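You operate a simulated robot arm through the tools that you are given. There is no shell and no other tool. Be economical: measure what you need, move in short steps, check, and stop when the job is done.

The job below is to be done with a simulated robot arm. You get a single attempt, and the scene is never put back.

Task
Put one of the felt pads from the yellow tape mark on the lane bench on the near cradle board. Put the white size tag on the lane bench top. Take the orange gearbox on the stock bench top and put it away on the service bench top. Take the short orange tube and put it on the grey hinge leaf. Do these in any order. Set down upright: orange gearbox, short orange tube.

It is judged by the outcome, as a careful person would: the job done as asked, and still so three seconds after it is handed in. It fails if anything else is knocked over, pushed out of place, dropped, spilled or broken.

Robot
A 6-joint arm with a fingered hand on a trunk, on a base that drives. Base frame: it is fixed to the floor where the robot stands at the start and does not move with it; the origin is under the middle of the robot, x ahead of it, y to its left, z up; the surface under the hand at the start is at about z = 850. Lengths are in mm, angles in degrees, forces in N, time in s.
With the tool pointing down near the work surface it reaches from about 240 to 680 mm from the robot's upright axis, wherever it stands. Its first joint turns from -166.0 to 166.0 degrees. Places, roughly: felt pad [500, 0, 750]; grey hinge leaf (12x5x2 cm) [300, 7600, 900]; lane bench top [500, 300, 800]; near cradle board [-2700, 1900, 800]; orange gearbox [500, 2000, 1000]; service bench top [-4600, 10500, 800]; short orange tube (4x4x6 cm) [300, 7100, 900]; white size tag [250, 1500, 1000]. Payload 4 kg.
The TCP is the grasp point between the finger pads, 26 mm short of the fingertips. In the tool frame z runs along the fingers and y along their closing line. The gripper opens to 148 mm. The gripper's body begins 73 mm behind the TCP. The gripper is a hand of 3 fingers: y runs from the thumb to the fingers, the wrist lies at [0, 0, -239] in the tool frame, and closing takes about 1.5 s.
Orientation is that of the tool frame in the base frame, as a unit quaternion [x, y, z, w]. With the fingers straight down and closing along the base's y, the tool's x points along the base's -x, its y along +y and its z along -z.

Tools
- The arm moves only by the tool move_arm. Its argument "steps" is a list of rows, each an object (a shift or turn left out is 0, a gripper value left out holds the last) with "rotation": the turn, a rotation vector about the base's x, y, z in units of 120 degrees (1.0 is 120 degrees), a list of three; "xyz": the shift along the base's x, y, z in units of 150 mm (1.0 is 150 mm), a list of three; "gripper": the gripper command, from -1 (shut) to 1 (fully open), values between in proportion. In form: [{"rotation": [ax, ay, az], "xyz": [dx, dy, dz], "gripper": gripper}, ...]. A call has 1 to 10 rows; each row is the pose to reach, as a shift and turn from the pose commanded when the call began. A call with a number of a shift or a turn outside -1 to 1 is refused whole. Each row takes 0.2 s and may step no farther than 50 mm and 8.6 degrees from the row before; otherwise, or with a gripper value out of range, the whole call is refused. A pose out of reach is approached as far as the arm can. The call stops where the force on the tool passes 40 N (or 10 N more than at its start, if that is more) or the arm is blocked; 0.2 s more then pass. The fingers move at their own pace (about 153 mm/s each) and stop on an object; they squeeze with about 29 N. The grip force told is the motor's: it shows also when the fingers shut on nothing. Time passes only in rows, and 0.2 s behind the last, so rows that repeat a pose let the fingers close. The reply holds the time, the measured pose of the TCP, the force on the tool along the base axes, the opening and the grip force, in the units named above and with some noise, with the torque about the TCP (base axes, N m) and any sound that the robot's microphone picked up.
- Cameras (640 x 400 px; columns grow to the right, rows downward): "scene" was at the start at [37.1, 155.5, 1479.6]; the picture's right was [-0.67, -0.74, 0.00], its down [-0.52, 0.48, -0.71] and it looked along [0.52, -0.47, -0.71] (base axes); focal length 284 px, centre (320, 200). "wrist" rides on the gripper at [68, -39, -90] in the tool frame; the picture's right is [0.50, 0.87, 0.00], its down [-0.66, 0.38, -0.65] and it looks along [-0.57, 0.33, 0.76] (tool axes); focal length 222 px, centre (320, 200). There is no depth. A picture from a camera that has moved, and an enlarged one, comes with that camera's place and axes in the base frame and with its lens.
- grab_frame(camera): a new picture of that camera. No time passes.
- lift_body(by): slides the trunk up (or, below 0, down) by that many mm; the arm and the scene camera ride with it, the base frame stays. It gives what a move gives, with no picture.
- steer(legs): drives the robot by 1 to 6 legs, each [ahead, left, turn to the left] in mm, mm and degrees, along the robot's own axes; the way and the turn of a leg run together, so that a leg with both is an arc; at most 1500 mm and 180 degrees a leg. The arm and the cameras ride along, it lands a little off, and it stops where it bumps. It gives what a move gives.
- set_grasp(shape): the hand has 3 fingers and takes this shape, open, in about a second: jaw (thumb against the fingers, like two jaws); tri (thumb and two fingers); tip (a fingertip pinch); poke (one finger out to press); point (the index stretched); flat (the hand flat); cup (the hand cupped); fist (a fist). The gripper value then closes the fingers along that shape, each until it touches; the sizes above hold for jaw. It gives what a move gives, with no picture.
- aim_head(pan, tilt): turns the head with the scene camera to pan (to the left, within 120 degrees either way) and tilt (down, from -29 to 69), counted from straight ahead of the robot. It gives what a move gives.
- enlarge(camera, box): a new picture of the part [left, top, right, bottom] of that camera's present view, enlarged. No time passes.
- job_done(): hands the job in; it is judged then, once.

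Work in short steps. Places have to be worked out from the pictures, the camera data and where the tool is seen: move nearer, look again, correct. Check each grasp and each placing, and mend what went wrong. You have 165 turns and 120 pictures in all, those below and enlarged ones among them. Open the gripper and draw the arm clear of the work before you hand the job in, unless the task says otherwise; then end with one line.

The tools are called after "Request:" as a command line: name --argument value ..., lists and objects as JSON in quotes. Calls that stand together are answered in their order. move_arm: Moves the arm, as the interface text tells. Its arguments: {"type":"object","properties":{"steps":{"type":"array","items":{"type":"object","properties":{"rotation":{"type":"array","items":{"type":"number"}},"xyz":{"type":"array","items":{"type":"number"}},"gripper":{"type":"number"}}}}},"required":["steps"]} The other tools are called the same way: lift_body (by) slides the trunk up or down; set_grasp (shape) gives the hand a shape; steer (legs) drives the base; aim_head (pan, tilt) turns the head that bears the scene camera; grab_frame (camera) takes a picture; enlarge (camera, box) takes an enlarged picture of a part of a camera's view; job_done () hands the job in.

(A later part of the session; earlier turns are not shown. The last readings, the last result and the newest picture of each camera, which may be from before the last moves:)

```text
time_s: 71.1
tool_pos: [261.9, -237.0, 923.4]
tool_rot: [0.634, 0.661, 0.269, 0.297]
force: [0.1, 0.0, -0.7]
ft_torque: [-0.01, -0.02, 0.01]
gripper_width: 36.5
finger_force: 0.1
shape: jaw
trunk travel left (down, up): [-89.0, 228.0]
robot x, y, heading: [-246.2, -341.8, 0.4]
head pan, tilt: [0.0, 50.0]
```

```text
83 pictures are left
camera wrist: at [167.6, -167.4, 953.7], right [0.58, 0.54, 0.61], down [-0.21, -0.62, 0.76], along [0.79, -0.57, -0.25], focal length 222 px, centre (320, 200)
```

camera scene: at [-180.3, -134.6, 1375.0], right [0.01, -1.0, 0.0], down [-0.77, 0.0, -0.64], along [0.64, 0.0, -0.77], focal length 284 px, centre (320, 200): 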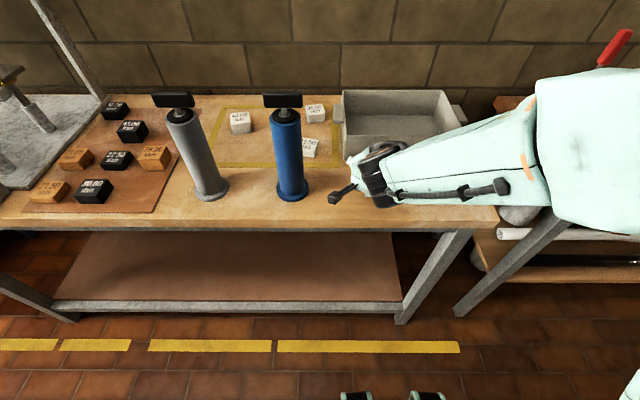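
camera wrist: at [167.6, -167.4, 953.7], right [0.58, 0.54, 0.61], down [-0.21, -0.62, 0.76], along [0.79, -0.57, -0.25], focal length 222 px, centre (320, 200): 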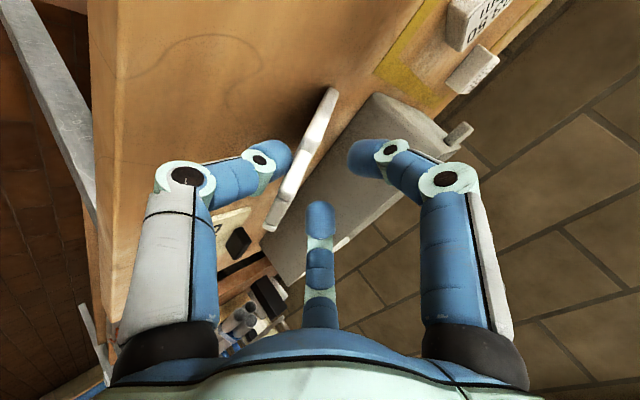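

The thumb has slid up to the handle end. Now I move back and down so the handle end is lowered.

Request:
move_arm --steps '[{"xyz": [0, 0, -0.08]}, {"xyz": [-0.02, 0, -0.15]}, {"xyz": [-0.1, 0, -0.17]}, {"xyz": [-0.2, 0, -0.17]}, {"xyz": [-0.3, 0, -0.17]}]'

Request:
grab_frame --camera "wrist"

```text
time_s: 72.3
tool_pos: [217.0, -236.0, 897.2]
tool_rot: [0.635, 0.661, 0.268, 0.297]
force: [-0.1, 0.5, 0.2]
ft_torque: [0.02, -0.02, -0.01]
gripper_width: 36.7
finger_force: 0.1
shape: jaw
trunk travel left (down, up): [-89.0, 228.0]
robot x, y, heading: [-244.2, -342.7, 0.2]
head pan, tilt: [0.0, 50.0]
```

```text
82 pictures are left
camera wrist: at [123.0, -167.2, 928.4], right [0.58, 0.54, 0.61], down [-0.21, -0.62, 0.76], along [0.79, -0.57, -0.25], focal length 222 px, centre (320, 200)
```

wrist: 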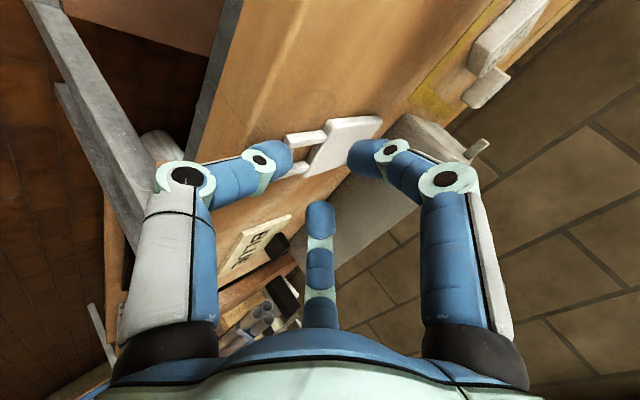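

Nearly flat; only the handle end rests on the thumb. I pull back further.

Request:
move_arm --steps '[{"xyz": [-0.1, 0, 0]}, {"xyz": [-0.2, 0, 0]}, {"xyz": [-0.3, 0, 0]}, {"xyz": [-0.4, 0, 0.1]}]'

Request:
grab_frame --camera "wrist"

```text
time_s: 73.3
tool_pos: [156.6, -236.6, 915.3]
tool_rot: [0.635, 0.66, 0.269, 0.298]
force: [-0.6, 0.0, 1.1]
ft_torque: [0.03, 0.0, -0.01]
gripper_width: 36.5
finger_force: 0.1
shape: jaw
trunk travel left (down, up): [-89.0, 228.0]
robot x, y, heading: [-246.4, -343.6, 0.3]
head pan, tilt: [0.0, 50.0]
```

```text
81 pictures are left
camera wrist: at [62.0, -167.2, 945.1], right [0.58, 0.54, 0.61], down [-0.21, -0.62, 0.75], along [0.79, -0.57, -0.25], focal length 222 px, centre (320, 200)
```

wrist: 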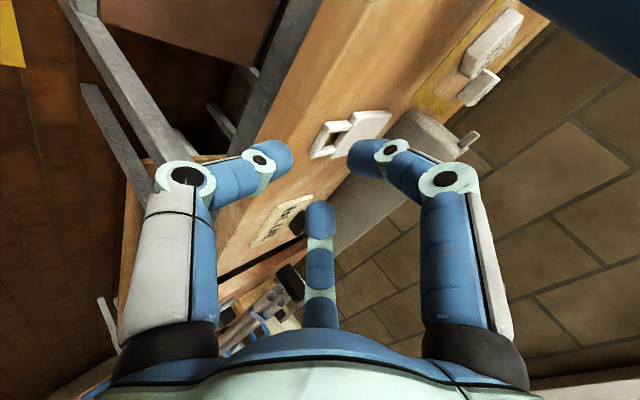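

The tag lies flat on the lane bench, clear of everything. I raise the trunk and bring the hand back upright.

Request:
lift_body --by 190

Request:
move_arm --steps '[{"rotation": [0, 0.07, 0], "gripper": 0}, {"rotation": [0, 0.14, 0], "xyz": [0, 0, 0.2]}, {"rotation": [0, 0.21, 0], "xyz": [0, 0, 0.4]}, {"rotation": [0, 0.28, 0], "xyz": [0.1, 0, 0.6]}, {"rotation": [0, 0.35, 0], "xyz": [0.2, 0, 0.7]}, {"rotation": [0, 0.4, 0], "xyz": [0.3, 0, 0.8]}]'

Request:
aim_head --pan 0 --tilt 45

Request:
grab_frame --camera "scene"

```text
time_s: 75.4
tool_pos: [156.1, -236.6, 1102.8]
tool_rot: [0.635, 0.661, 0.268, 0.297]
force: [-0.4, -0.1, 0.0]
ft_torque: [0.02, 0.01, 0.0]
gripper_width: 36.4
finger_force: 0.0
shape: jaw
trunk travel left (down, up): [-279.0, 38.0]
robot x, y, heading: [-246.5, -347.4, -0.0]
head pan, tilt: [0.0, 50.0]
```

```text
time_s: 76.8
tool_pos: [202.9, -236.8, 1222.9]
tool_rot: [0.689, 0.724, -0.013, 0.001]
force: [-0.5, -0.3, 0.1]
ft_torque: [-0.02, 0.03, -0.03]
gripper_width: 73.9
finger_force: 0.1
shape: jaw
trunk travel left (down, up): [-279.0, 38.0]
robot x, y, heading: [-245.3, -344.3, 0.4]
head pan, tilt: [0.0, 50.0]
```

```text
time_s: 77.4
tool_pos: [201.9, -237.0, 1222.8]
tool_rot: [0.689, 0.725, -0.012, 0.004]
force: [1.1, 0.9, -0.6]
ft_torque: [0.01, 0.0, -0.02]
gripper_width: 73.7
finger_force: 0.1
shape: jaw
trunk travel left (down, up): [-279.0, 38.0]
robot x, y, heading: [-245.4, -343.6, 0.2]
head pan, tilt: [0.0, 45.0]
```

```text
80 pictures are left
camera scene: at [-191.5, -134.7, 1536.9], right [0.01, -1.0, 0.0], down [-0.71, 0.0, -0.71], along [0.71, 0.0, -0.71], focal length 284 px, centre (320, 200)
```

scene: 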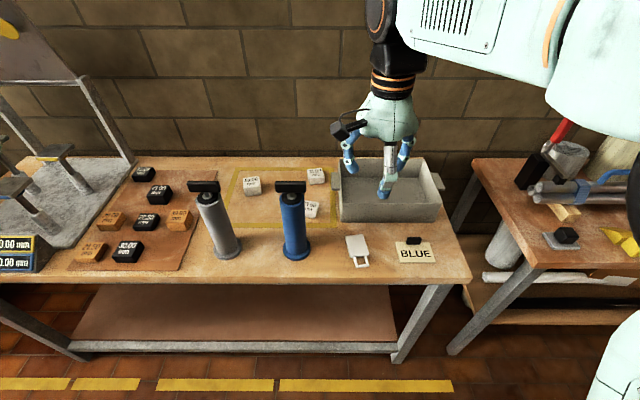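

The tag is well placed. Next is the 40.00 mm pad; the pumps are tall (tops ~z 1090), so I will reach from the left, robot near (10, 400), with the trunk at the top.

Request:
lift_body --by 36

Request:
steer --legs '[[0, 740, 0], [240, 0, 0]]'

Request:
aim_head --pan -25 --tilt 50

Request:
grab_frame --camera "scene"

Request:
grab_frame --camera "wrist"

```text
time_s: 78.2
tool_pos: [202.8, -237.9, 1260.2]
tool_rot: [0.69, 0.724, -0.013, 0.004]
force: [0.2, 0.5, -0.7]
ft_torque: [0.0, 0.0, 0.02]
gripper_width: 73.8
finger_force: 0.1
shape: jaw
trunk travel left (down, up): [-315.0, 2.0]
robot x, y, heading: [-242.2, -343.3, 0.3]
head pan, tilt: [0.0, 45.0]
```

```text
time_s: 86.5
tool_pos: [434.3, 505.8, 1259.6]
tool_rot: [0.687, 0.727, -0.014, 0.002]
force: [-0.8, -0.5, -0.4]
ft_torque: [-0.06, 0.04, -0.03]
gripper_width: 73.5
finger_force: 0.1
shape: jaw
trunk travel left (down, up): [-315.0, 2.0]
robot x, y, heading: [-15.6, 397.0, 0.4]
head pan, tilt: [0.0, 45.0]
```

```text
time_s: 87.4
tool_pos: [432.4, 504.7, 1259.6]
tool_rot: [0.687, 0.726, -0.013, 0.003]
force: [0.3, 0.5, 0.2]
ft_torque: [-0.01, 0.04, 0.02]
gripper_width: 73.9
finger_force: 0.0
shape: jaw
trunk travel left (down, up): [-315.0, 2.0]
robot x, y, heading: [-10.2, 394.7, 0.3]
head pan, tilt: [-25.0, 50.0]
```

```text
79 pictures are left
camera scene: at [24.2, 572.4, 1566.9], right [-0.41, -0.91, 0.0], down [-0.7, 0.32, -0.64], along [0.59, -0.27, -0.77], focal length 284 px, centre (320, 200)
```

scene: 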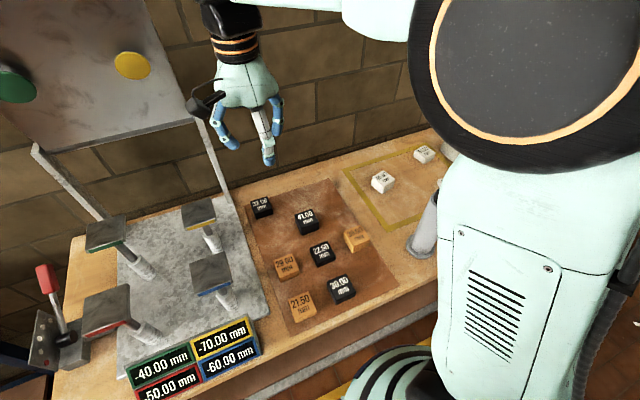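

```text
78 pictures are left
camera wrist: at [390.8, 573.6, 1349.8], right [0.84, 0.55, -0.02], down [0.42, -0.62, 0.66], along [0.35, -0.56, -0.75], focal length 222 px, centre (320, 200)
```

wrist: 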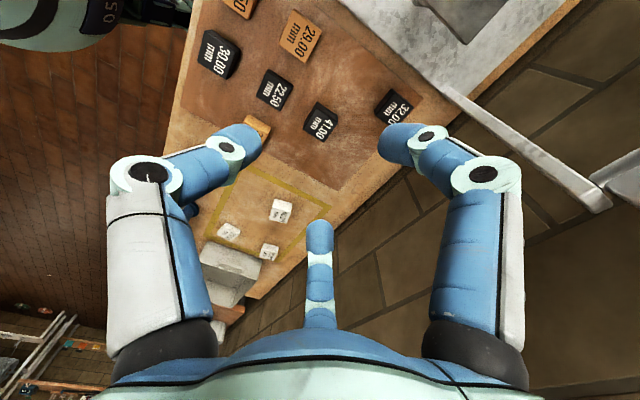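

Both views put the 40.00 pad at about (540, 112), top ~z 875. I move the hand there at height.

Request:
move_arm --steps '[{"xyz": [0.08, -0.3, 0], "gripper": 0.2}, {"xyz": [0.16, -0.6, 0]}, {"xyz": [0.24, -0.9, 0]}]'

Request:
move_arm --steps '[{"xyz": [0.08, -0.3, 0]}, {"xyz": [0.16, -0.6, 0]}, {"xyz": [0.24, -0.9, -0.1]}]'

Request:
move_arm --steps '[{"xyz": [0.08, -0.3, -0.1]}, {"xyz": [0.16, -0.6, -0.3]}, {"xyz": [0.24, -0.8, -0.5]}]'

Request:
grab_frame --camera "wrist"

Request:
grab_frame --camera "scene"

```text
time_s: 88.2
tool_pos: [469.9, 369.9, 1259.5]
tool_rot: [0.687, 0.727, -0.013, 0.001]
force: [-0.1, 0.4, -0.7]
ft_torque: [0.02, 0.03, 0.02]
gripper_width: 88.4
finger_force: 0.1
shape: jaw
trunk travel left (down, up): [-315.0, 2.0]
robot x, y, heading: [-11.9, 392.9, 0.7]
head pan, tilt: [-25.0, 50.0]
```

```text
time_s: 89.0
tool_pos: [507.6, 236.4, 1245.8]
tool_rot: [0.687, 0.727, -0.013, 0.002]
force: [0.2, 0.0, -1.3]
ft_torque: [0.03, 0.0, 0.0]
gripper_width: 88.4
finger_force: 0.0
shape: jaw
trunk travel left (down, up): [-315.0, 2.0]
robot x, y, heading: [-13.7, 394.7, 0.4]
head pan, tilt: [-25.0, 50.0]
```

```text
refused: row 2 steps farther than a row can; nothing moved
```

```text
77 pictures are left
camera wrist: at [464.6, 305.2, 1335.7], right [0.84, 0.55, -0.02], down [0.42, -0.62, 0.66], along [0.35, -0.56, -0.75], focal length 222 px, centre (320, 200)
```

wrist: 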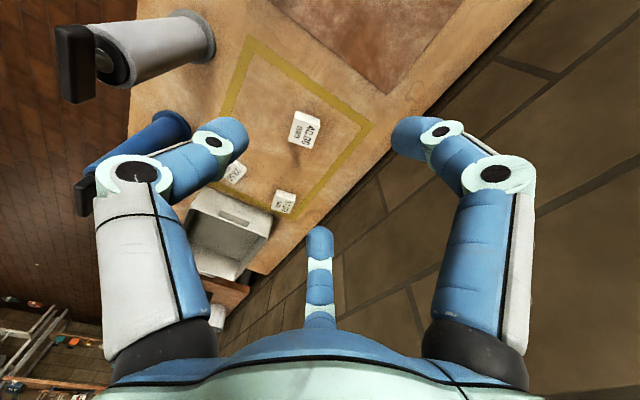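

```text
76 pictures are left
camera scene: at [25.3, 570.7, 1567.1], right [-0.41, -0.91, 0.0], down [-0.7, 0.32, -0.64], along [0.58, -0.26, -0.77], focal length 284 px, centre (320, 200)
```

scene: 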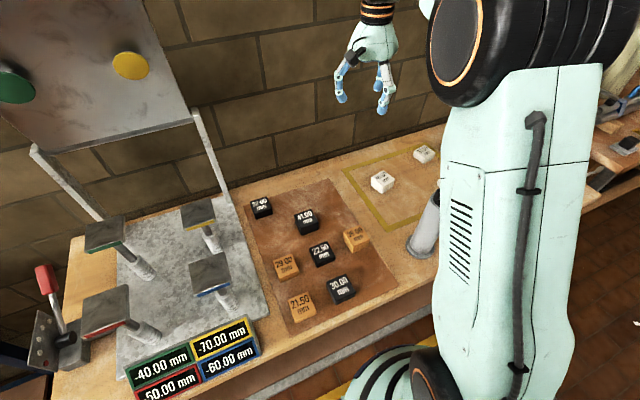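

Refined pad position (539, 110). I move above it and down to about z=1050.

Request:
move_arm --steps '[{"xyz": [0.07, -0.25, -0.1]}, {"xyz": [0.14, -0.5, -0.25]}, {"xyz": [0.21, -0.7, -0.45]}, {"xyz": [0.21, -0.83, -0.7]}, {"xyz": [0.21, -0.83, -1]}]'

Request:
grab_frame --camera "wrist"

Request:
grab_frame --camera "scene"

```text
time_s: 90.2
tool_pos: [539.4, 110.2, 1093.6]
tool_rot: [0.687, 0.726, -0.014, 0.003]
force: [0.7, 0.0, 0.6]
ft_torque: [0.01, 0.0, 0.0]
gripper_width: 88.6
finger_force: 0.1
shape: jaw
trunk travel left (down, up): [-315.0, 2.0]
robot x, y, heading: [-12.7, 390.5, 0.6]
head pan, tilt: [-25.0, 50.0]
```

```text
75 pictures are left
camera wrist: at [497.1, 178.2, 1183.1], right [0.84, 0.55, -0.02], down [0.42, -0.62, 0.66], along [0.35, -0.56, -0.75], focal length 222 px, centre (320, 200)
```

wrist: 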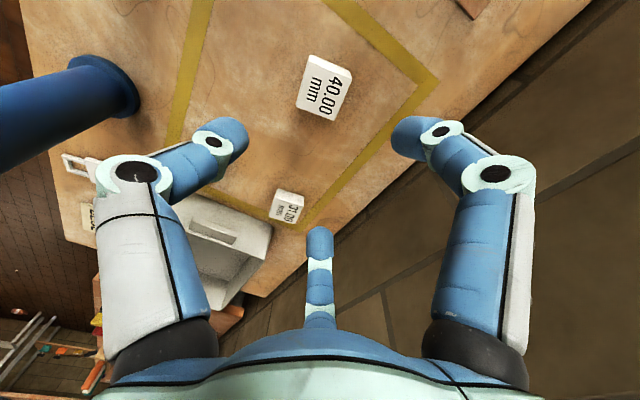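

```text
74 pictures are left
camera scene: at [24.8, 572.4, 1566.9], right [-0.41, -0.91, 0.0], down [-0.7, 0.32, -0.64], along [0.59, -0.27, -0.77], focal length 284 px, centre (320, 200)
```

scene: 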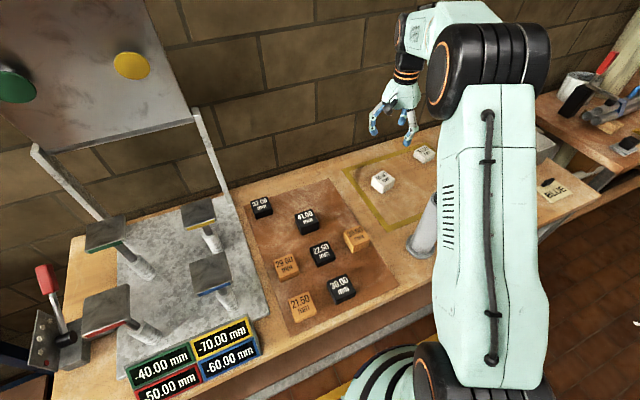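

The pad's top face is about 51×62 mm, turned about 12°. I turn the hand 9° to match, and descend to about z=940.

Request:
move_arm --steps '[{"rotation": [0, 0, 0.035], "xyz": [0.01, 0, -0.3], "gripper": 0.4}, {"rotation": [0, 0, 0.07], "xyz": [0.01, 0, -0.6]}, {"rotation": [0, 0, 0.07], "xyz": [0.01, 0, -0.9]}, {"rotation": [0, 0, 0.07], "xyz": [0.01, 0, -1]}]'

Request:
grab_frame --camera "wrist"

Request:
grab_frame --camera "scene"

```text
time_s: 91.2
tool_pos: [539.5, 109.6, 945.5]
tool_rot: [0.632, 0.775, -0.012, 0.004]
force: [0.0, -0.2, -0.9]
ft_torque: [-0.03, 0.01, -0.02]
gripper_width: 103.2
finger_force: 0.1
shape: jaw
trunk travel left (down, up): [-315.0, 2.0]
robot x, y, heading: [-12.3, 394.0, 0.4]
head pan, tilt: [-25.0, 50.0]
```

```text
73 pictures are left
camera wrist: at [488.1, 171.4, 1035.1], right [0.75, 0.66, -0.02], down [0.51, -0.55, 0.66], along [0.43, -0.51, -0.75], focal length 222 px, centre (320, 200)
```

wrist: 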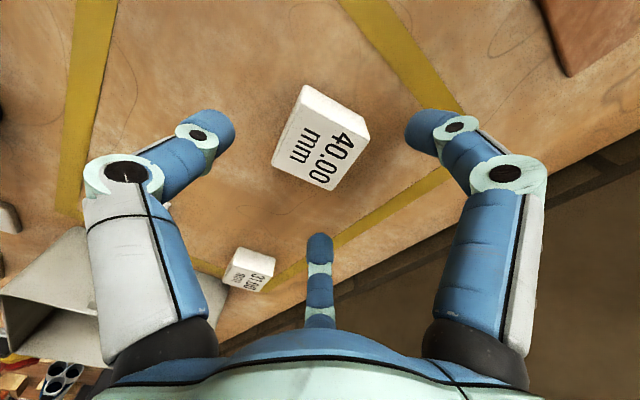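

```text
72 pictures are left
camera scene: at [24.2, 572.4, 1566.9], right [-0.41, -0.91, 0.0], down [-0.7, 0.32, -0.64], along [0.59, -0.27, -0.77], focal length 284 px, centre (320, 200)
```

scene: 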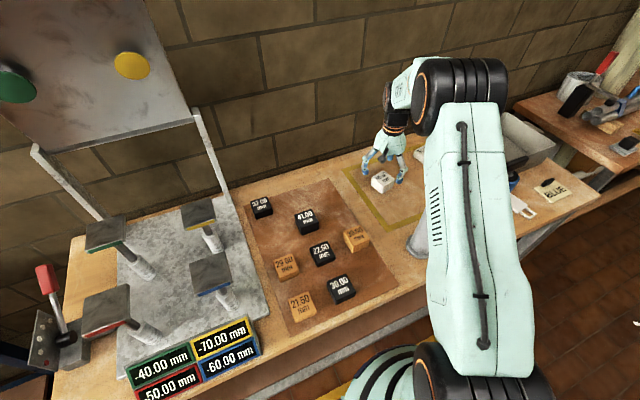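

Centred and aligned. I descend the remaining ~62 mm and close.

Request:
move_arm --steps '[{"xyz": [0, 0, -0.2]}, {"xyz": [0, 0, -0.41]}, {"xyz": [0, 0, -0.41], "gripper": 0}, {"xyz": [0, 0, -0.41], "gripper": -0.5}, {"xyz": [0, 0, -0.41], "gripper": -1}, {"xyz": [0, 0, -0.41], "gripper": -1}, {"xyz": [0, 0, -0.41], "gripper": -1}]'

Request:
grab_frame --camera "wrist"

```text
time_s: 92.8
tool_pos: [540.1, 110.2, 883.0]
tool_rot: [0.632, 0.775, -0.013, 0.003]
force: [-0.4, -0.4, 0.2]
ft_torque: [0.0, -0.01, 0.04]
gripper_width: 54.5
finger_force: 29.3
shape: jaw
trunk travel left (down, up): [-315.0, 2.0]
robot x, y, heading: [-16.3, 392.2, 0.7]
head pan, tilt: [-25.0, 50.0]
```

```text
71 pictures are left
camera wrist: at [487.4, 172.5, 973.8], right [0.75, 0.66, -0.02], down [0.51, -0.55, 0.66], along [0.43, -0.51, -0.75], focal length 222 px, centre (320, 200)
```

wrist: 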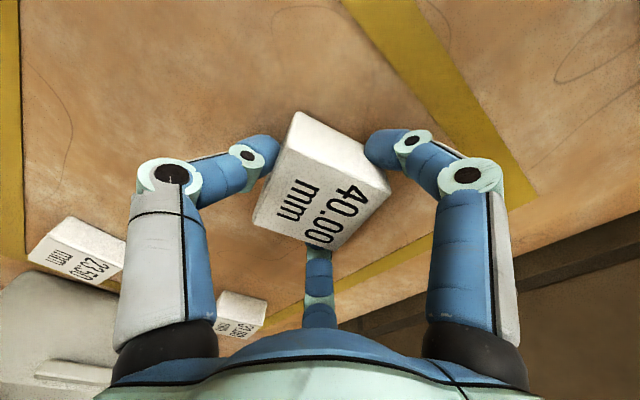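

Pad gripped at 54.5 mm (bottom about 34 mm below TCP). I lift it.

Request:
move_arm --steps '[{"xyz": [0, 0, 0.15]}, {"xyz": [0, 0, 0.4]}, {"xyz": [0, 0, 0.7]}, {"xyz": [0, 0, 1]}]'

Request:
move_arm --steps '[{"xyz": [0, 0.05, 0.3]}, {"xyz": [0, 0.1, 0.6]}, {"xyz": [-0.05, 0.2, 0.9]}, {"xyz": [-0.2, 0.45, 1]}, {"xyz": [-0.35, 0.7, 1]}, {"xyz": [-0.5, 0.95, 1]}]'

Request:
aim_head --pan 115 --tilt 20

Request:
grab_frame --camera "scene"

Request:
grab_frame --camera "wrist"

```text
time_s: 93.8
tool_pos: [536.3, 110.7, 1035.5]
tool_rot: [0.632, 0.775, -0.012, 0.003]
force: [0.2, -0.1, -0.1]
ft_torque: [0.01, 0.01, 0.03]
gripper_width: 54.4
finger_force: 29.4
shape: jaw
trunk travel left (down, up): [-315.0, 2.0]
robot x, y, heading: [-13.2, 390.6, 0.7]
head pan, tilt: [-25.0, 50.0]
```

```text
time_s: 95.2
tool_pos: [460.6, 254.0, 1184.7]
tool_rot: [0.632, 0.775, -0.013, 0.004]
force: [-0.1, 0.1, -0.5]
ft_torque: [-0.01, -0.03, 0.03]
gripper_width: 53.9
finger_force: 28.7
shape: jaw
trunk travel left (down, up): [-315.0, 2.0]
robot x, y, heading: [-14.7, 392.8, 0.6]
head pan, tilt: [-25.0, 50.0]
```

```text
time_s: 97.4
tool_pos: [462.4, 252.9, 1184.3]
tool_rot: [0.632, 0.775, -0.013, 0.004]
force: [-0.3, -0.1, -0.1]
ft_torque: [0.01, 0.03, -0.01]
gripper_width: 53.8
finger_force: 28.9
shape: jaw
trunk travel left (down, up): [-315.0, 2.0]
robot x, y, heading: [-16.3, 394.9, 0.8]
head pan, tilt: [115.0, 20.0]
```

```text
70 pictures are left
camera scene: at [-86.0, 688.1, 1612.5], right [0.9, 0.43, 0.0], down [0.15, -0.31, -0.94], along [-0.41, 0.85, -0.34], focal length 284 px, centre (320, 200)
```

scene: 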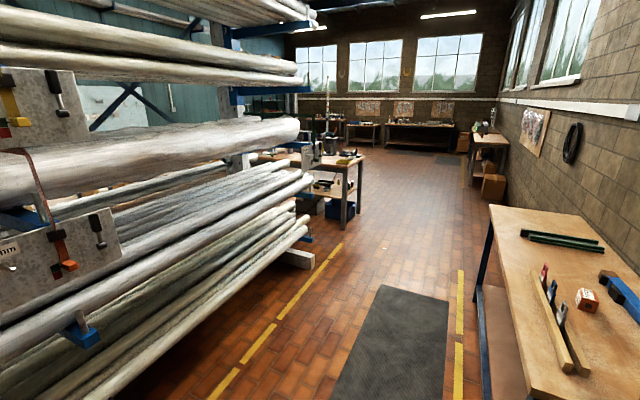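

```text
69 pictures are left
camera wrist: at [410.9, 314.5, 1274.1], right [0.75, 0.66, -0.02], down [0.51, -0.55, 0.66], along [0.43, -0.51, -0.75], focal length 222 px, centre (320, 200)
```

wrist: 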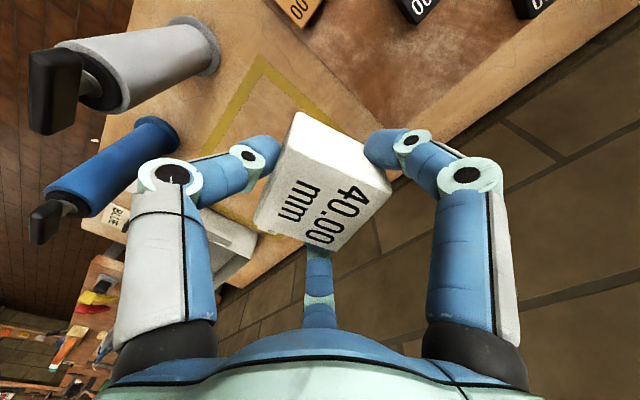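

The near cradle board is beyond the bar rack. I back into the aisle's middle, turn to face +y and look around.

Request:
steer --legs '[[-430, 0, 0], [0, 0, 90]]'

Request:
aim_head --pan 90 --tilt 15

Request:
grab_frame --camera "scene"

Request:
aim_head --pan 35 --tilt 15

Request:
grab_frame --camera "scene"

```text
time_s: 103.9
tool_pos: [-310.5, 866.5, 1184.7]
tool_rot: [-0.107, 0.994, -0.007, 0.012]
force: [-0.1, 0.2, -0.5]
ft_torque: [0.0, -0.02, 0.0]
gripper_width: 53.6
finger_force: 28.9
shape: jaw
trunk travel left (down, up): [-315.0, 2.0]
robot x, y, heading: [-442.5, 387.4, 91.4]
head pan, tilt: [115.0, 20.0]
```

```text
time_s: 104.8
tool_pos: [-310.2, 865.7, 1184.5]
tool_rot: [-0.108, 0.994, -0.006, 0.012]
force: [-0.1, 0.9, -1.2]
ft_torque: [0.0, 0.01, 0.01]
gripper_width: 53.7
finger_force: 29.2
shape: jaw
trunk travel left (down, up): [-315.0, 2.0]
robot x, y, heading: [-445.4, 387.3, 91.3]
head pan, tilt: [90.0, 15.0]
```

```text
68 pictures are left
camera scene: at [-744.8, 348.3, 1620.6], right [-0.03, 1.0, 0.0], down [0.26, 0.01, -0.97], along [-0.97, -0.03, -0.26], focal length 284 px, centre (320, 200)
```

scene: 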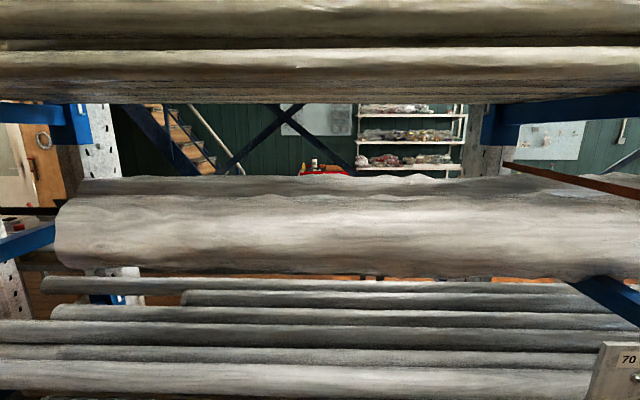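

```text
time_s: 106.0
tool_pos: [-310.2, 866.0, 1184.9]
tool_rot: [-0.107, 0.994, -0.007, 0.012]
force: [0.9, -0.2, 0.2]
ft_torque: [-0.01, 0.01, -0.06]
gripper_width: 53.8
finger_force: 29.3
shape: jaw
trunk travel left (down, up): [-315.0, 2.0]
robot x, y, heading: [-444.9, 389.8, 91.5]
head pan, tilt: [35.0, 15.0]
```

```text
67 pictures are left
camera scene: at [-707.0, 425.9, 1620.6], right [0.8, 0.59, 0.0], down [0.15, -0.21, -0.97], along [-0.57, 0.78, -0.26], focal length 284 px, centre (320, 200)
```

scene: 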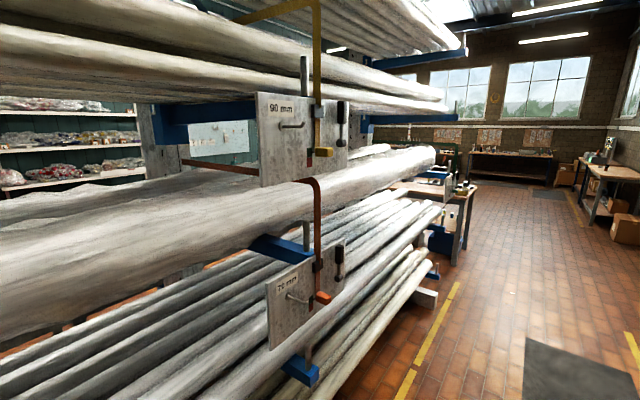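

The rack runs along the left aisle side; I drive north along the aisle to find the way round its end.

Request:
steer --legs '[[1400, 0, -1.4], [1100, 0, 0]]'

Request:
aim_head --pan 60 --tilt 25

Request:
grab_frame --camera "scene"

Request:
aim_head --pan 110 --tilt 20

Request:
grab_frame --camera "scene"

```text
time_s: 118.2
tool_pos: [-304.1, 3344.5, 1183.2]
tool_rot: [-0.091, 0.996, -0.007, 0.012]
force: [-1.0, -1.5, -0.5]
ft_torque: [0.0, 0.0, 0.0]
gripper_width: 53.9
finger_force: 28.7
shape: jaw
trunk travel left (down, up): [-315.0, 2.0]
robot x, y, heading: [-453.0, 2870.7, 89.5]
head pan, tilt: [35.0, 15.0]
```

```text
time_s: 119.0
tool_pos: [-304.1, 3344.6, 1183.2]
tool_rot: [-0.091, 0.996, -0.006, 0.013]
force: [-0.9, -0.3, -0.9]
ft_torque: [-0.02, -0.02, 0.01]
gripper_width: 53.6
finger_force: 29.1
shape: jaw
trunk travel left (down, up): [-315.0, 2.0]
robot x, y, heading: [-453.6, 2868.7, 89.6]
head pan, tilt: [60.0, 25.0]
```

```text
66 pictures are left
camera scene: at [-741.0, 2887.8, 1604.4], right [0.51, 0.86, 0.0], down [0.36, -0.21, -0.91], along [-0.78, 0.46, -0.42], focal length 284 px, centre (320, 200)
```

scene: 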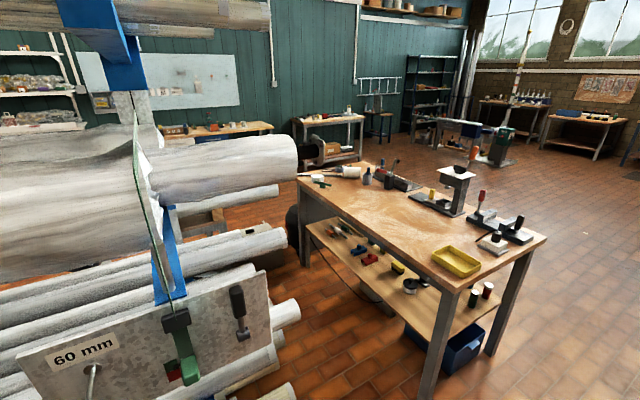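

```text
time_s: 120.2
tool_pos: [-303.8, 3344.4, 1184.0]
tool_rot: [-0.092, 0.996, -0.007, 0.012]
force: [0.4, 0.6, -0.6]
ft_torque: [0.01, -0.04, 0.0]
gripper_width: 53.3
finger_force: 28.7
shape: jaw
trunk travel left (down, up): [-315.0, 2.0]
robot x, y, heading: [-451.2, 2873.5, 89.5]
head pan, tilt: [110.0, 20.0]
```

```text
65 pictures are left
camera scene: at [-749.3, 2809.9, 1612.5], right [-0.33, 0.94, 0.0], down [0.32, 0.11, -0.94], along [-0.89, -0.31, -0.34], focal length 284 px, centre (320, 200)
```

scene: 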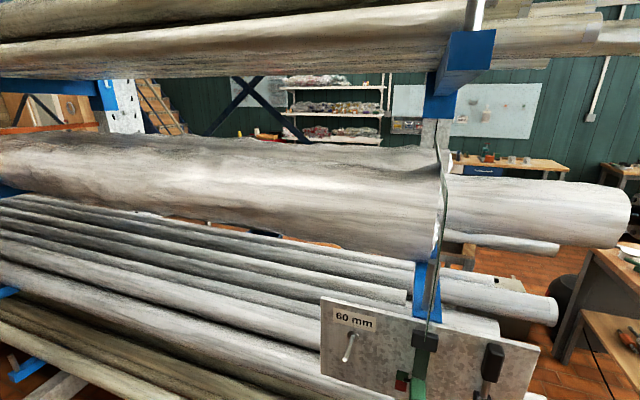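

The rack's bars nearly reach the bench at y≈3700–4450, so I pass north of that bench. I drive to y≈5000 and look west.

Request:
steer --legs '[[1150, 0, 0], [1000, 0, 0], [0, 0, 90]]'

Request:
aim_head --pan 20 --tilt 20

Request:
grab_frame --camera "scene"

```text
time_s: 134.7
tool_pos: [-955.8, 5156.3, 1183.3]
tool_rot: [0.778, -0.628, -0.004, -0.012]
force: [-0.2, 1.5, -0.2]
ft_torque: [-0.03, 0.01, 0.03]
gripper_width: 53.3
finger_force: 29.3
shape: jaw
trunk travel left (down, up): [-315.0, 2.0]
robot x, y, heading: [-477.2, 5020.1, -178.4]
head pan, tilt: [110.0, 20.0]
```

```text
time_s: 136.3
tool_pos: [-955.2, 5156.5, 1185.0]
tool_rot: [0.778, -0.628, -0.004, -0.013]
force: [0.5, 1.0, -1.6]
ft_torque: [-0.01, 0.02, 0.0]
gripper_width: 53.2
finger_force: 29.2
shape: jaw
trunk travel left (down, up): [-315.0, 2.0]
robot x, y, heading: [-478.5, 5015.5, -178.4]
head pan, tilt: [20.0, 20.0]
```

```text
64 pictures are left
camera scene: at [-525.9, 4778.1, 1612.5], right [-0.36, 0.93, 0.0], down [0.32, 0.12, -0.94], along [-0.87, -0.34, -0.34], focal length 284 px, centre (320, 200)
```

scene: 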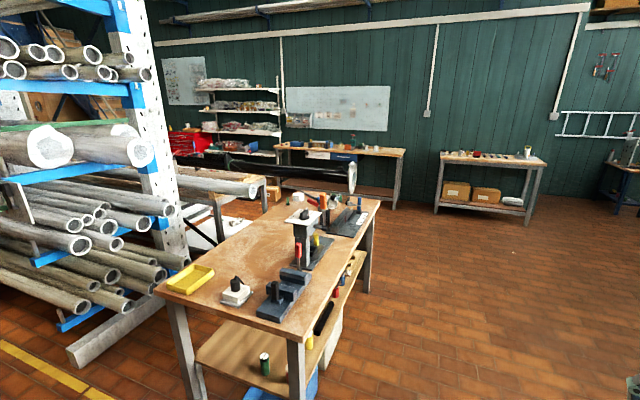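

North of the bench the floor is open. I drive west along y≈5000 to x≈-3000 and look south.

Request:
steer --legs '[[1300, 0, -2], [1300, 0, 0], [0, 0, 90]]'

Request:
aim_head --pan 0 --tilt 20

Request:
grab_frame --camera "scene"

```text
time_s: 152.9
tool_pos: [-3255.3, 4564.4, 1184.4]
tool_rot: [0.997, 0.078, -0.011, -0.007]
force: [0.3, 0.0, 0.1]
ft_torque: [-0.02, -0.01, -0.02]
gripper_width: 52.9
finger_force: 28.7
shape: jaw
trunk travel left (down, up): [-315.0, 2.0]
robot x, y, heading: [-3093.7, 5034.6, -91.9]
head pan, tilt: [20.0, 20.0]
```

```text
time_s: 153.7
tool_pos: [-3254.4, 4564.5, 1184.8]
tool_rot: [0.997, 0.078, -0.012, -0.007]
force: [0.0, 0.2, -1.0]
ft_torque: [0.0, -0.01, 0.02]
gripper_width: 52.8
finger_force: 28.5
shape: jaw
trunk travel left (down, up): [-315.0, 2.0]
robot x, y, heading: [-3093.8, 5035.6, -91.6]
head pan, tilt: [0.0, 20.0]
```

```text
63 pictures are left
camera scene: at [-2882.9, 4965.4, 1612.5], right [-1.0, 0.03, 0.0], down [0.01, 0.34, -0.94], along [-0.03, -0.94, -0.34], focal length 284 px, centre (320, 200)
```

scene: 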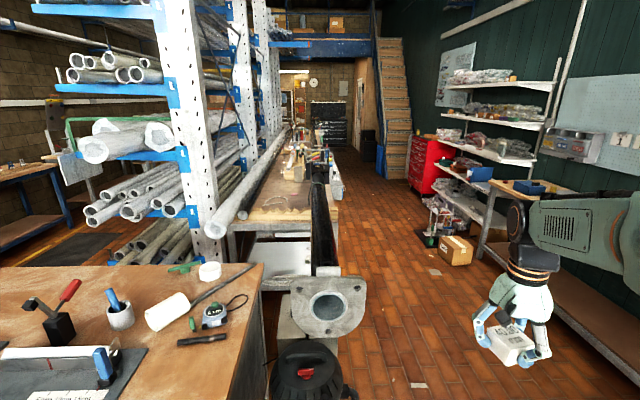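

A long bench with a bar runs south at x≈-3000…-2600, with an aisle west of it. I shift west 480 mm and drive south along the aisle.

Request:
steer --legs '[[0, -470, 1.6], [1300, 0, 0], [900, 0, 0]]'

Request:
aim_head --pan 50 --tilt 30

Request:
grab_frame --camera "scene"

```text
time_s: 168.6
tool_pos: [-3723.9, 2406.6, 1183.7]
tool_rot: [0.995, 0.094, -0.013, -0.006]
force: [-0.2, 0.3, -0.6]
ft_torque: [0.01, -0.01, 0.0]
gripper_width: 53.0
finger_force: 28.6
shape: jaw
trunk travel left (down, up): [-315.0, 2.0]
robot x, y, heading: [-3574.3, 2878.3, -90.0]
head pan, tilt: [0.0, 20.0]
```

```text
time_s: 169.8
tool_pos: [-3723.0, 2406.1, 1183.2]
tool_rot: [0.995, 0.094, -0.013, -0.007]
force: [0.2, -0.6, -1.5]
ft_torque: [0.02, 0.05, 0.0]
gripper_width: 52.6
finger_force: 29.3
shape: jaw
trunk travel left (down, up): [-315.0, 2.0]
robot x, y, heading: [-3576.1, 2883.6, -90.1]
head pan, tilt: [50.0, 30.0]
```

```text
62 pictures are left
camera scene: at [-3294.5, 2854.1, 1596.5], right [-0.65, -0.76, 0.0], down [-0.38, 0.32, -0.87], along [0.66, -0.56, -0.5], focal length 284 px, centre (320, 200)
```

scene: 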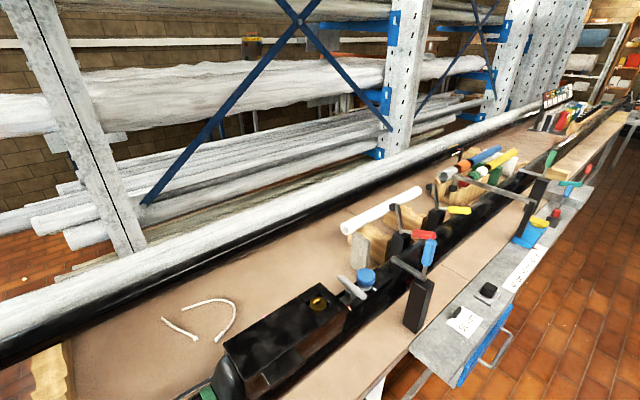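

Request:
enlarge --camera "scene" --box '[320, 60, 640, 260]'

Request:
steer --legs '[[700, 0, 0]]'

Request:
aim_head --pan 80 --tilt 40

Request:
grab_frame --camera "scene"

```text
2.00 times, centred on (480, 160) of scene
camera zoom: at [-3294.5, 2854.1, 1596.5], right [-0.65, -0.76, 0.0], down [-0.38, 0.32, -0.87], along [0.66, -0.56, -0.5], focal length 569 px, centre (0, 280)
```

zoom: 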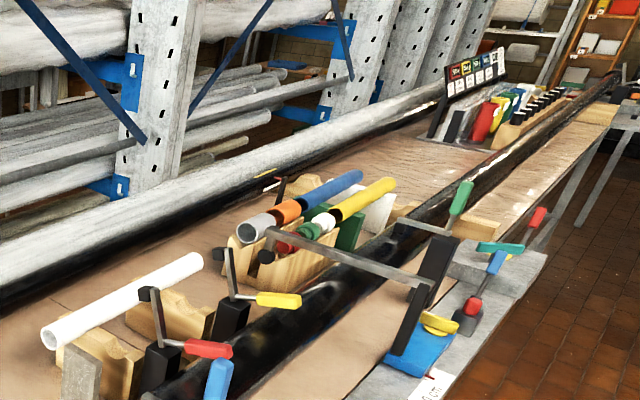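

```text
time_s: 173.6
tool_pos: [-3714.6, 1704.2, 1185.2]
tool_rot: [0.995, 0.099, -0.012, -0.006]
force: [0.3, 0.3, -1.3]
ft_torque: [0.01, 0.01, -0.02]
gripper_width: 52.7
finger_force: 29.2
shape: jaw
trunk travel left (down, up): [-315.0, 2.0]
robot x, y, heading: [-3569.2, 2177.1, -89.1]
head pan, tilt: [50.0, 30.0]
```

```text
time_s: 174.6
tool_pos: [-3714.7, 1704.2, 1184.2]
tool_rot: [0.995, 0.099, -0.012, -0.007]
force: [-0.5, 0.1, -1.1]
ft_torque: [0.01, 0.03, -0.02]
gripper_width: 52.9
finger_force: 28.5
shape: jaw
trunk travel left (down, up): [-315.0, 2.0]
robot x, y, heading: [-3570.5, 2179.2, -89.4]
head pan, tilt: [80.0, 40.0]
```

```text
60 pictures are left
camera scene: at [-3277.8, 2198.8, 1581.1], right [-0.17, -0.99, 0.0], down [-0.63, 0.11, -0.77], along [0.76, -0.13, -0.64], focal length 284 px, centre (320, 200)
```

scene: 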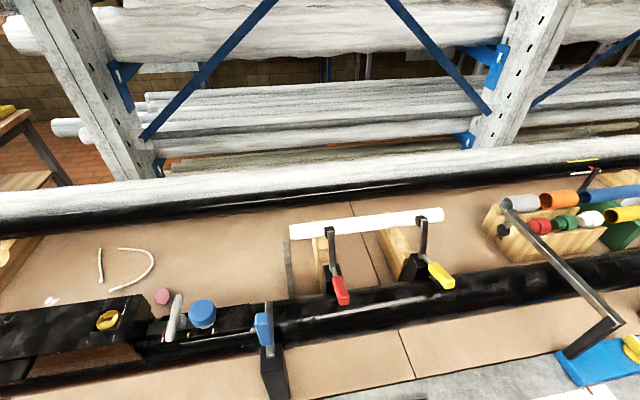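

The white tube rests on two notched wooden cradles at y≈2105 and y≈1855. I turn to face the bench for a better look.

Request:
steer --legs '[[0, 0, 89.5], [60, 0, 0]]'

Request:
aim_head --pan -5 --tilt 42

Request:
grab_frame --camera "scene"

Request:
grab_frame --camera "wrist"

```text
time_s: 179.3
tool_pos: [-3039.9, 2028.6, 1182.5]
tool_rot: [0.639, 0.769, -0.013, 0.004]
force: [-0.5, 1.1, -0.3]
ft_torque: [-0.02, 0.06, 0.01]
gripper_width: 52.6
finger_force: 29.0
shape: jaw
trunk travel left (down, up): [-315.0, 2.0]
robot x, y, heading: [-3512.6, 2179.1, -0.4]
head pan, tilt: [80.0, 40.0]
```

```text
time_s: 180.9
tool_pos: [-3040.3, 2029.2, 1183.5]
tool_rot: [0.639, 0.769, -0.014, 0.004]
force: [0.1, 0.0, -0.5]
ft_torque: [-0.01, -0.01, 0.01]
gripper_width: 52.4
finger_force: 29.7
shape: jaw
trunk travel left (down, up): [-315.0, 2.0]
robot x, y, heading: [-3515.2, 2177.6, -0.4]
head pan, tilt: [-5.0, 42.0]
```

```text
59 pictures are left
camera scene: at [-3458.6, 2381.2, 1578.2], right [-0.09, -1.0, 0.0], down [-0.67, 0.06, -0.74], along [0.74, -0.07, -0.67], focal length 284 px, centre (320, 200)
```

scene: 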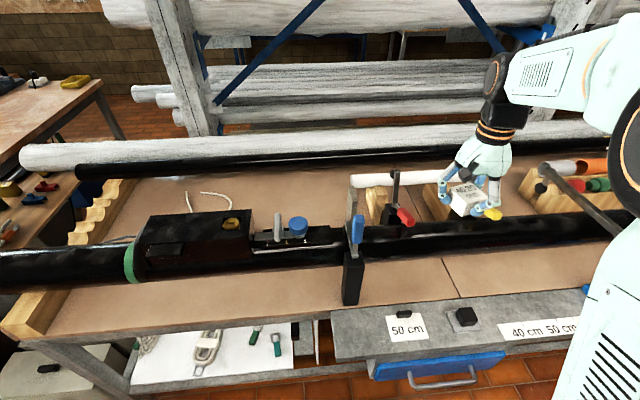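

```text
58 pictures are left
camera wrist: at [-3090.9, 2091.0, 1274.0], right [0.76, 0.65, -0.02], down [0.5, -0.56, 0.66], along [0.42, -0.52, -0.75], focal length 222 px, centre (320, 200)
```

wrist: 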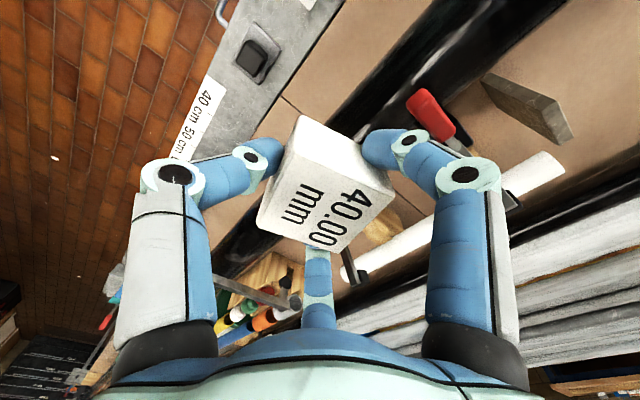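

Request:
move_arm --steps '[{"xyz": [-0.3, -0.1, 0.2]}, {"xyz": [-0.5, -0.3, 0.4]}, {"xyz": [-0.7, -0.5, 0.4]}]'

Request:
steer --legs '[[130, -250, 0]]'

Request:
enlarge --camera "scene" --box '[260, 80, 580, 280]'

```text
refused: row 1 steps farther than a row can; nothing moved
```

```text
time_s: 183.7
tool_pos: [-2912.2, 1784.8, 1184.5]
tool_rot: [0.638, 0.77, -0.013, 0.003]
force: [-0.7, -0.5, -0.2]
ft_torque: [-0.02, 0.01, -0.03]
gripper_width: 52.4
finger_force: 29.3
shape: jaw
trunk travel left (down, up): [-315.0, 2.0]
robot x, y, heading: [-3386.3, 1933.3, -0.2]
head pan, tilt: [-5.0, 42.0]
```

```text
2.00 times, centred on (420, 180) of scene
camera zoom: at [-3332.2, 2135.4, 1578.2], right [-0.09, -1.0, 0.0], down [-0.67, 0.06, -0.74], along [0.74, -0.07, -0.67], focal length 569 px, centre (120, 240)
```

zoom: 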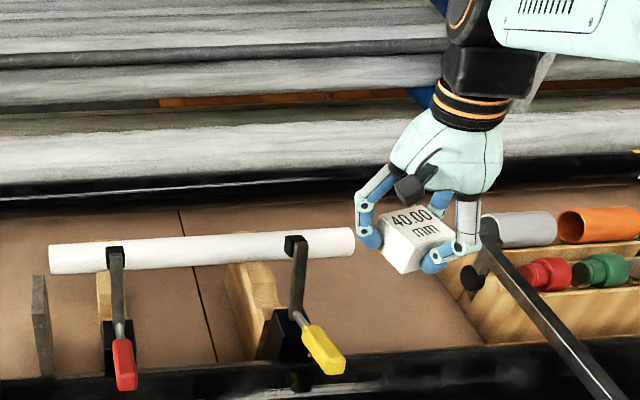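

The right-hand cradle (y≈1855) matches the given place best. I move the hand aside to the right and zoom on it.

Request:
move_arm --steps '[{"xyz": [-0.1, -0.2, 0.1]}, {"xyz": [-0.2, -0.45, 0.2]}, {"xyz": [-0.3, -0.7, 0.3]}, {"xyz": [-0.4, -0.95, 0.4]}]'

Request:
aim_head --pan -10 --tilt 52

Request:
enlarge --camera "scene" --box '[220, 60, 460, 210]'

Request:
grab_frame --camera "scene"

```text
time_s: 184.7
tool_pos: [-2971.8, 1641.7, 1244.0]
tool_rot: [0.637, 0.771, -0.013, 0.002]
force: [0.3, 0.4, -0.8]
ft_torque: [0.0, -0.02, 0.01]
gripper_width: 52.6
finger_force: 28.6
shape: jaw
trunk travel left (down, up): [-315.0, 2.0]
robot x, y, heading: [-3389.2, 1930.3, 0.0]
head pan, tilt: [-5.0, 42.0]
```

```text
time_s: 185.4
tool_pos: [-2971.9, 1642.5, 1242.8]
tool_rot: [0.637, 0.771, -0.013, 0.005]
force: [-0.6, -0.1, 0.2]
ft_torque: [0.01, -0.02, 0.04]
gripper_width: 52.3
finger_force: 29.4
shape: jaw
trunk travel left (down, up): [-315.0, 2.0]
robot x, y, heading: [-3387.8, 1932.8, -0.0]
head pan, tilt: [-10.0, 52.0]
```

```text
2.67 times, centred on (340, 135) of scene
camera zoom: at [-3341.6, 2129.9, 1564.3], right [-0.18, -0.98, 0.0], down [-0.78, 0.14, -0.62], along [0.61, -0.11, -0.79], focal length 759 px, centre (267, 373)
```

zoom: 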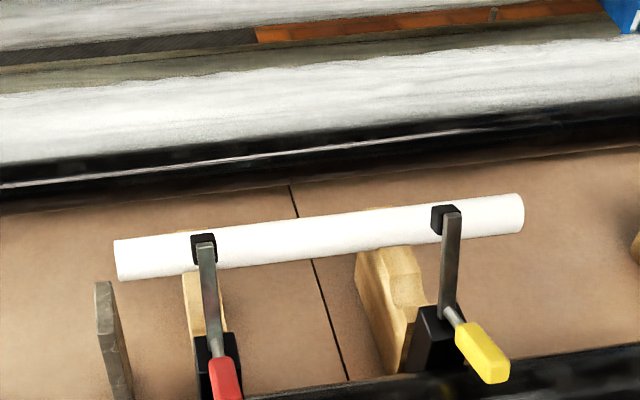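

```text
55 pictures are left
camera scene: at [-3341.6, 2129.9, 1564.3], right [-0.18, -0.98, 0.0], down [-0.78, 0.14, -0.62], along [0.61, -0.11, -0.79], focal length 284 px, centre (320, 200)
```

scene: 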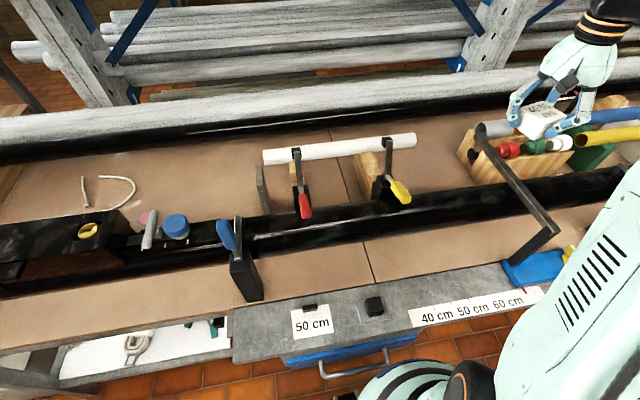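

The cradles hold a clamped tube with no flat top, so "near cradle board" may be the brown bench board itself. I back off, face south and look at the whole bench layout.

Request:
steer --legs '[[-200, 200, 0], [0, 0, -90]]'

Request:
aim_head --pan 35 --tilt 25

Request:
grab_frame --camera "scene"

Request:
enlarge --camera "scene" --box '[240, 60, 480, 210]'

```text
time_s: 191.6
tool_pos: [-3887.4, 1724.1, 1243.2]
tool_rot: [0.996, 0.086, -0.012, -0.006]
force: [-0.2, 0.0, -0.1]
ft_torque: [0.01, -0.02, -0.04]
gripper_width: 51.8
finger_force: 29.0
shape: jaw
trunk travel left (down, up): [-315.0, 2.0]
robot x, y, heading: [-3590.5, 2134.3, -91.3]
head pan, tilt: [-10.0, 52.0]
```

```text
time_s: 192.8
tool_pos: [-3886.8, 1725.9, 1242.4]
tool_rot: [0.996, 0.085, -0.012, -0.006]
force: [0.6, 1.1, 0.2]
ft_torque: [0.0, 0.03, 0.02]
gripper_width: 52.1
finger_force: 28.9
shape: jaw
trunk travel left (down, up): [-315.0, 2.0]
robot x, y, heading: [-3594.7, 2131.5, -91.2]
head pan, tilt: [35.0, 25.0]
```

```text
54 pictures are left
camera scene: at [-3325.5, 2085.9, 1604.4], right [-0.83, -0.56, 0.0], down [-0.24, 0.35, -0.91], along [0.5, -0.75, -0.42], focal length 284 px, centre (320, 200)
```

scene: 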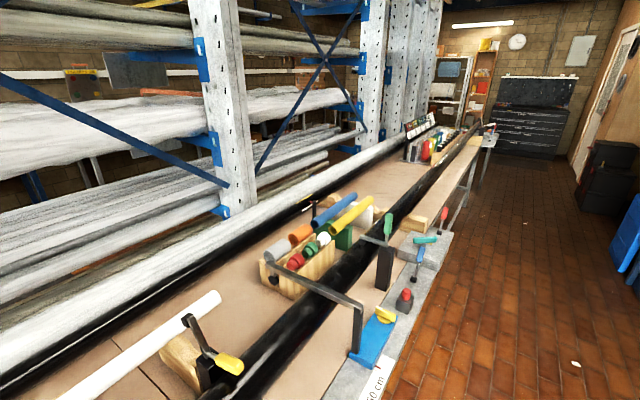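

```text
2.67 times, centred on (360, 135) of scene
camera zoom: at [-3325.5, 2085.9, 1604.4], right [-0.83, -0.56, 0.0], down [-0.24, 0.35, -0.91], along [0.5, -0.75, -0.42], focal length 759 px, centre (213, 373)
```

zoom: 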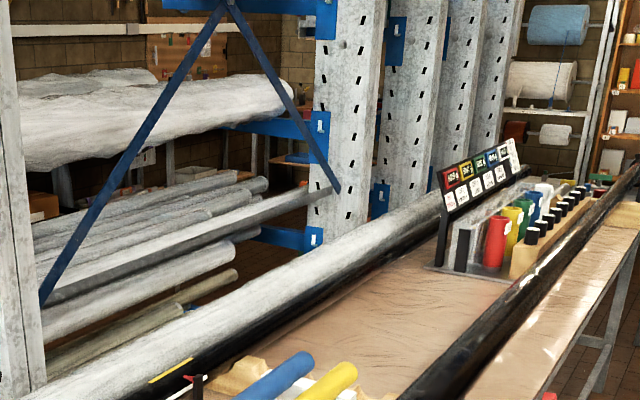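

The brown board spans between the scalloped supports at y≈3130 and ≈670, centred on about (-2720, 1900) – that is the near cradle board surface. There is a free patch right of the white tube at about (-2785, 1640). I turn back to face it.

Request:
steer --legs '[[0, 0, 91], [210, -330, 0]]'

Request:
aim_head --pan -15 --tilt 52

Request:
grab_frame --camera "scene"

Request:
grab_frame --camera "wrist"

```text
time_s: 200.1
tool_pos: [-2973.7, 1501.2, 1242.9]
tool_rot: [0.642, 0.766, -0.013, 0.004]
force: [0.5, 0.0, 0.2]
ft_torque: [-0.05, 0.02, -0.01]
gripper_width: 51.8
finger_force: 29.0
shape: jaw
trunk travel left (down, up): [-315.0, 2.0]
robot x, y, heading: [-3383.9, 1794.9, -0.7]
head pan, tilt: [35.0, 25.0]
```

```text
time_s: 201.3
tool_pos: [-2973.2, 1501.4, 1243.4]
tool_rot: [0.643, 0.766, -0.013, 0.003]
force: [0.5, -0.5, -0.5]
ft_torque: [-0.02, -0.02, 0.03]
gripper_width: 51.8
finger_force: 28.6
shape: jaw
trunk travel left (down, up): [-315.0, 2.0]
robot x, y, heading: [-3382.8, 1796.3, -0.8]
head pan, tilt: [-15.0, 52.0]
```

```text
52 pictures are left
camera scene: at [-3339.5, 1987.4, 1564.3], right [-0.27, -0.96, 0.0], down [-0.76, 0.21, -0.62], along [0.59, -0.17, -0.79], focal length 284 px, centre (320, 200)
```

scene: 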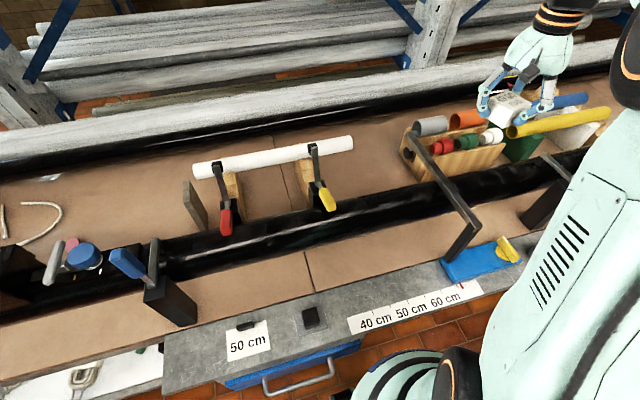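

```text
51 pictures are left
camera wrist: at [-3023.9, 1565.2, 1333.1], right [0.76, 0.64, -0.02], down [0.49, -0.56, 0.66], along [0.41, -0.52, -0.75], focal length 222 px, centre (320, 200)
```

wrist: 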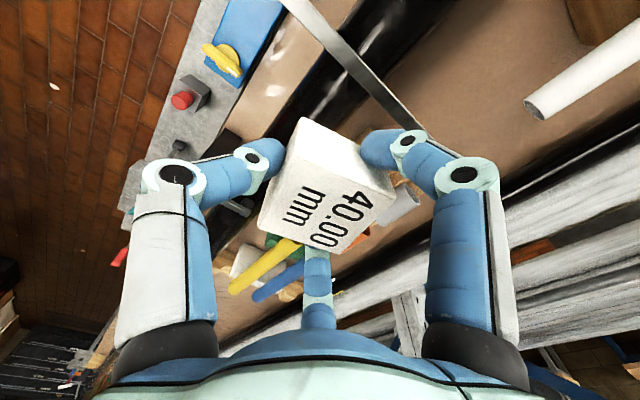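

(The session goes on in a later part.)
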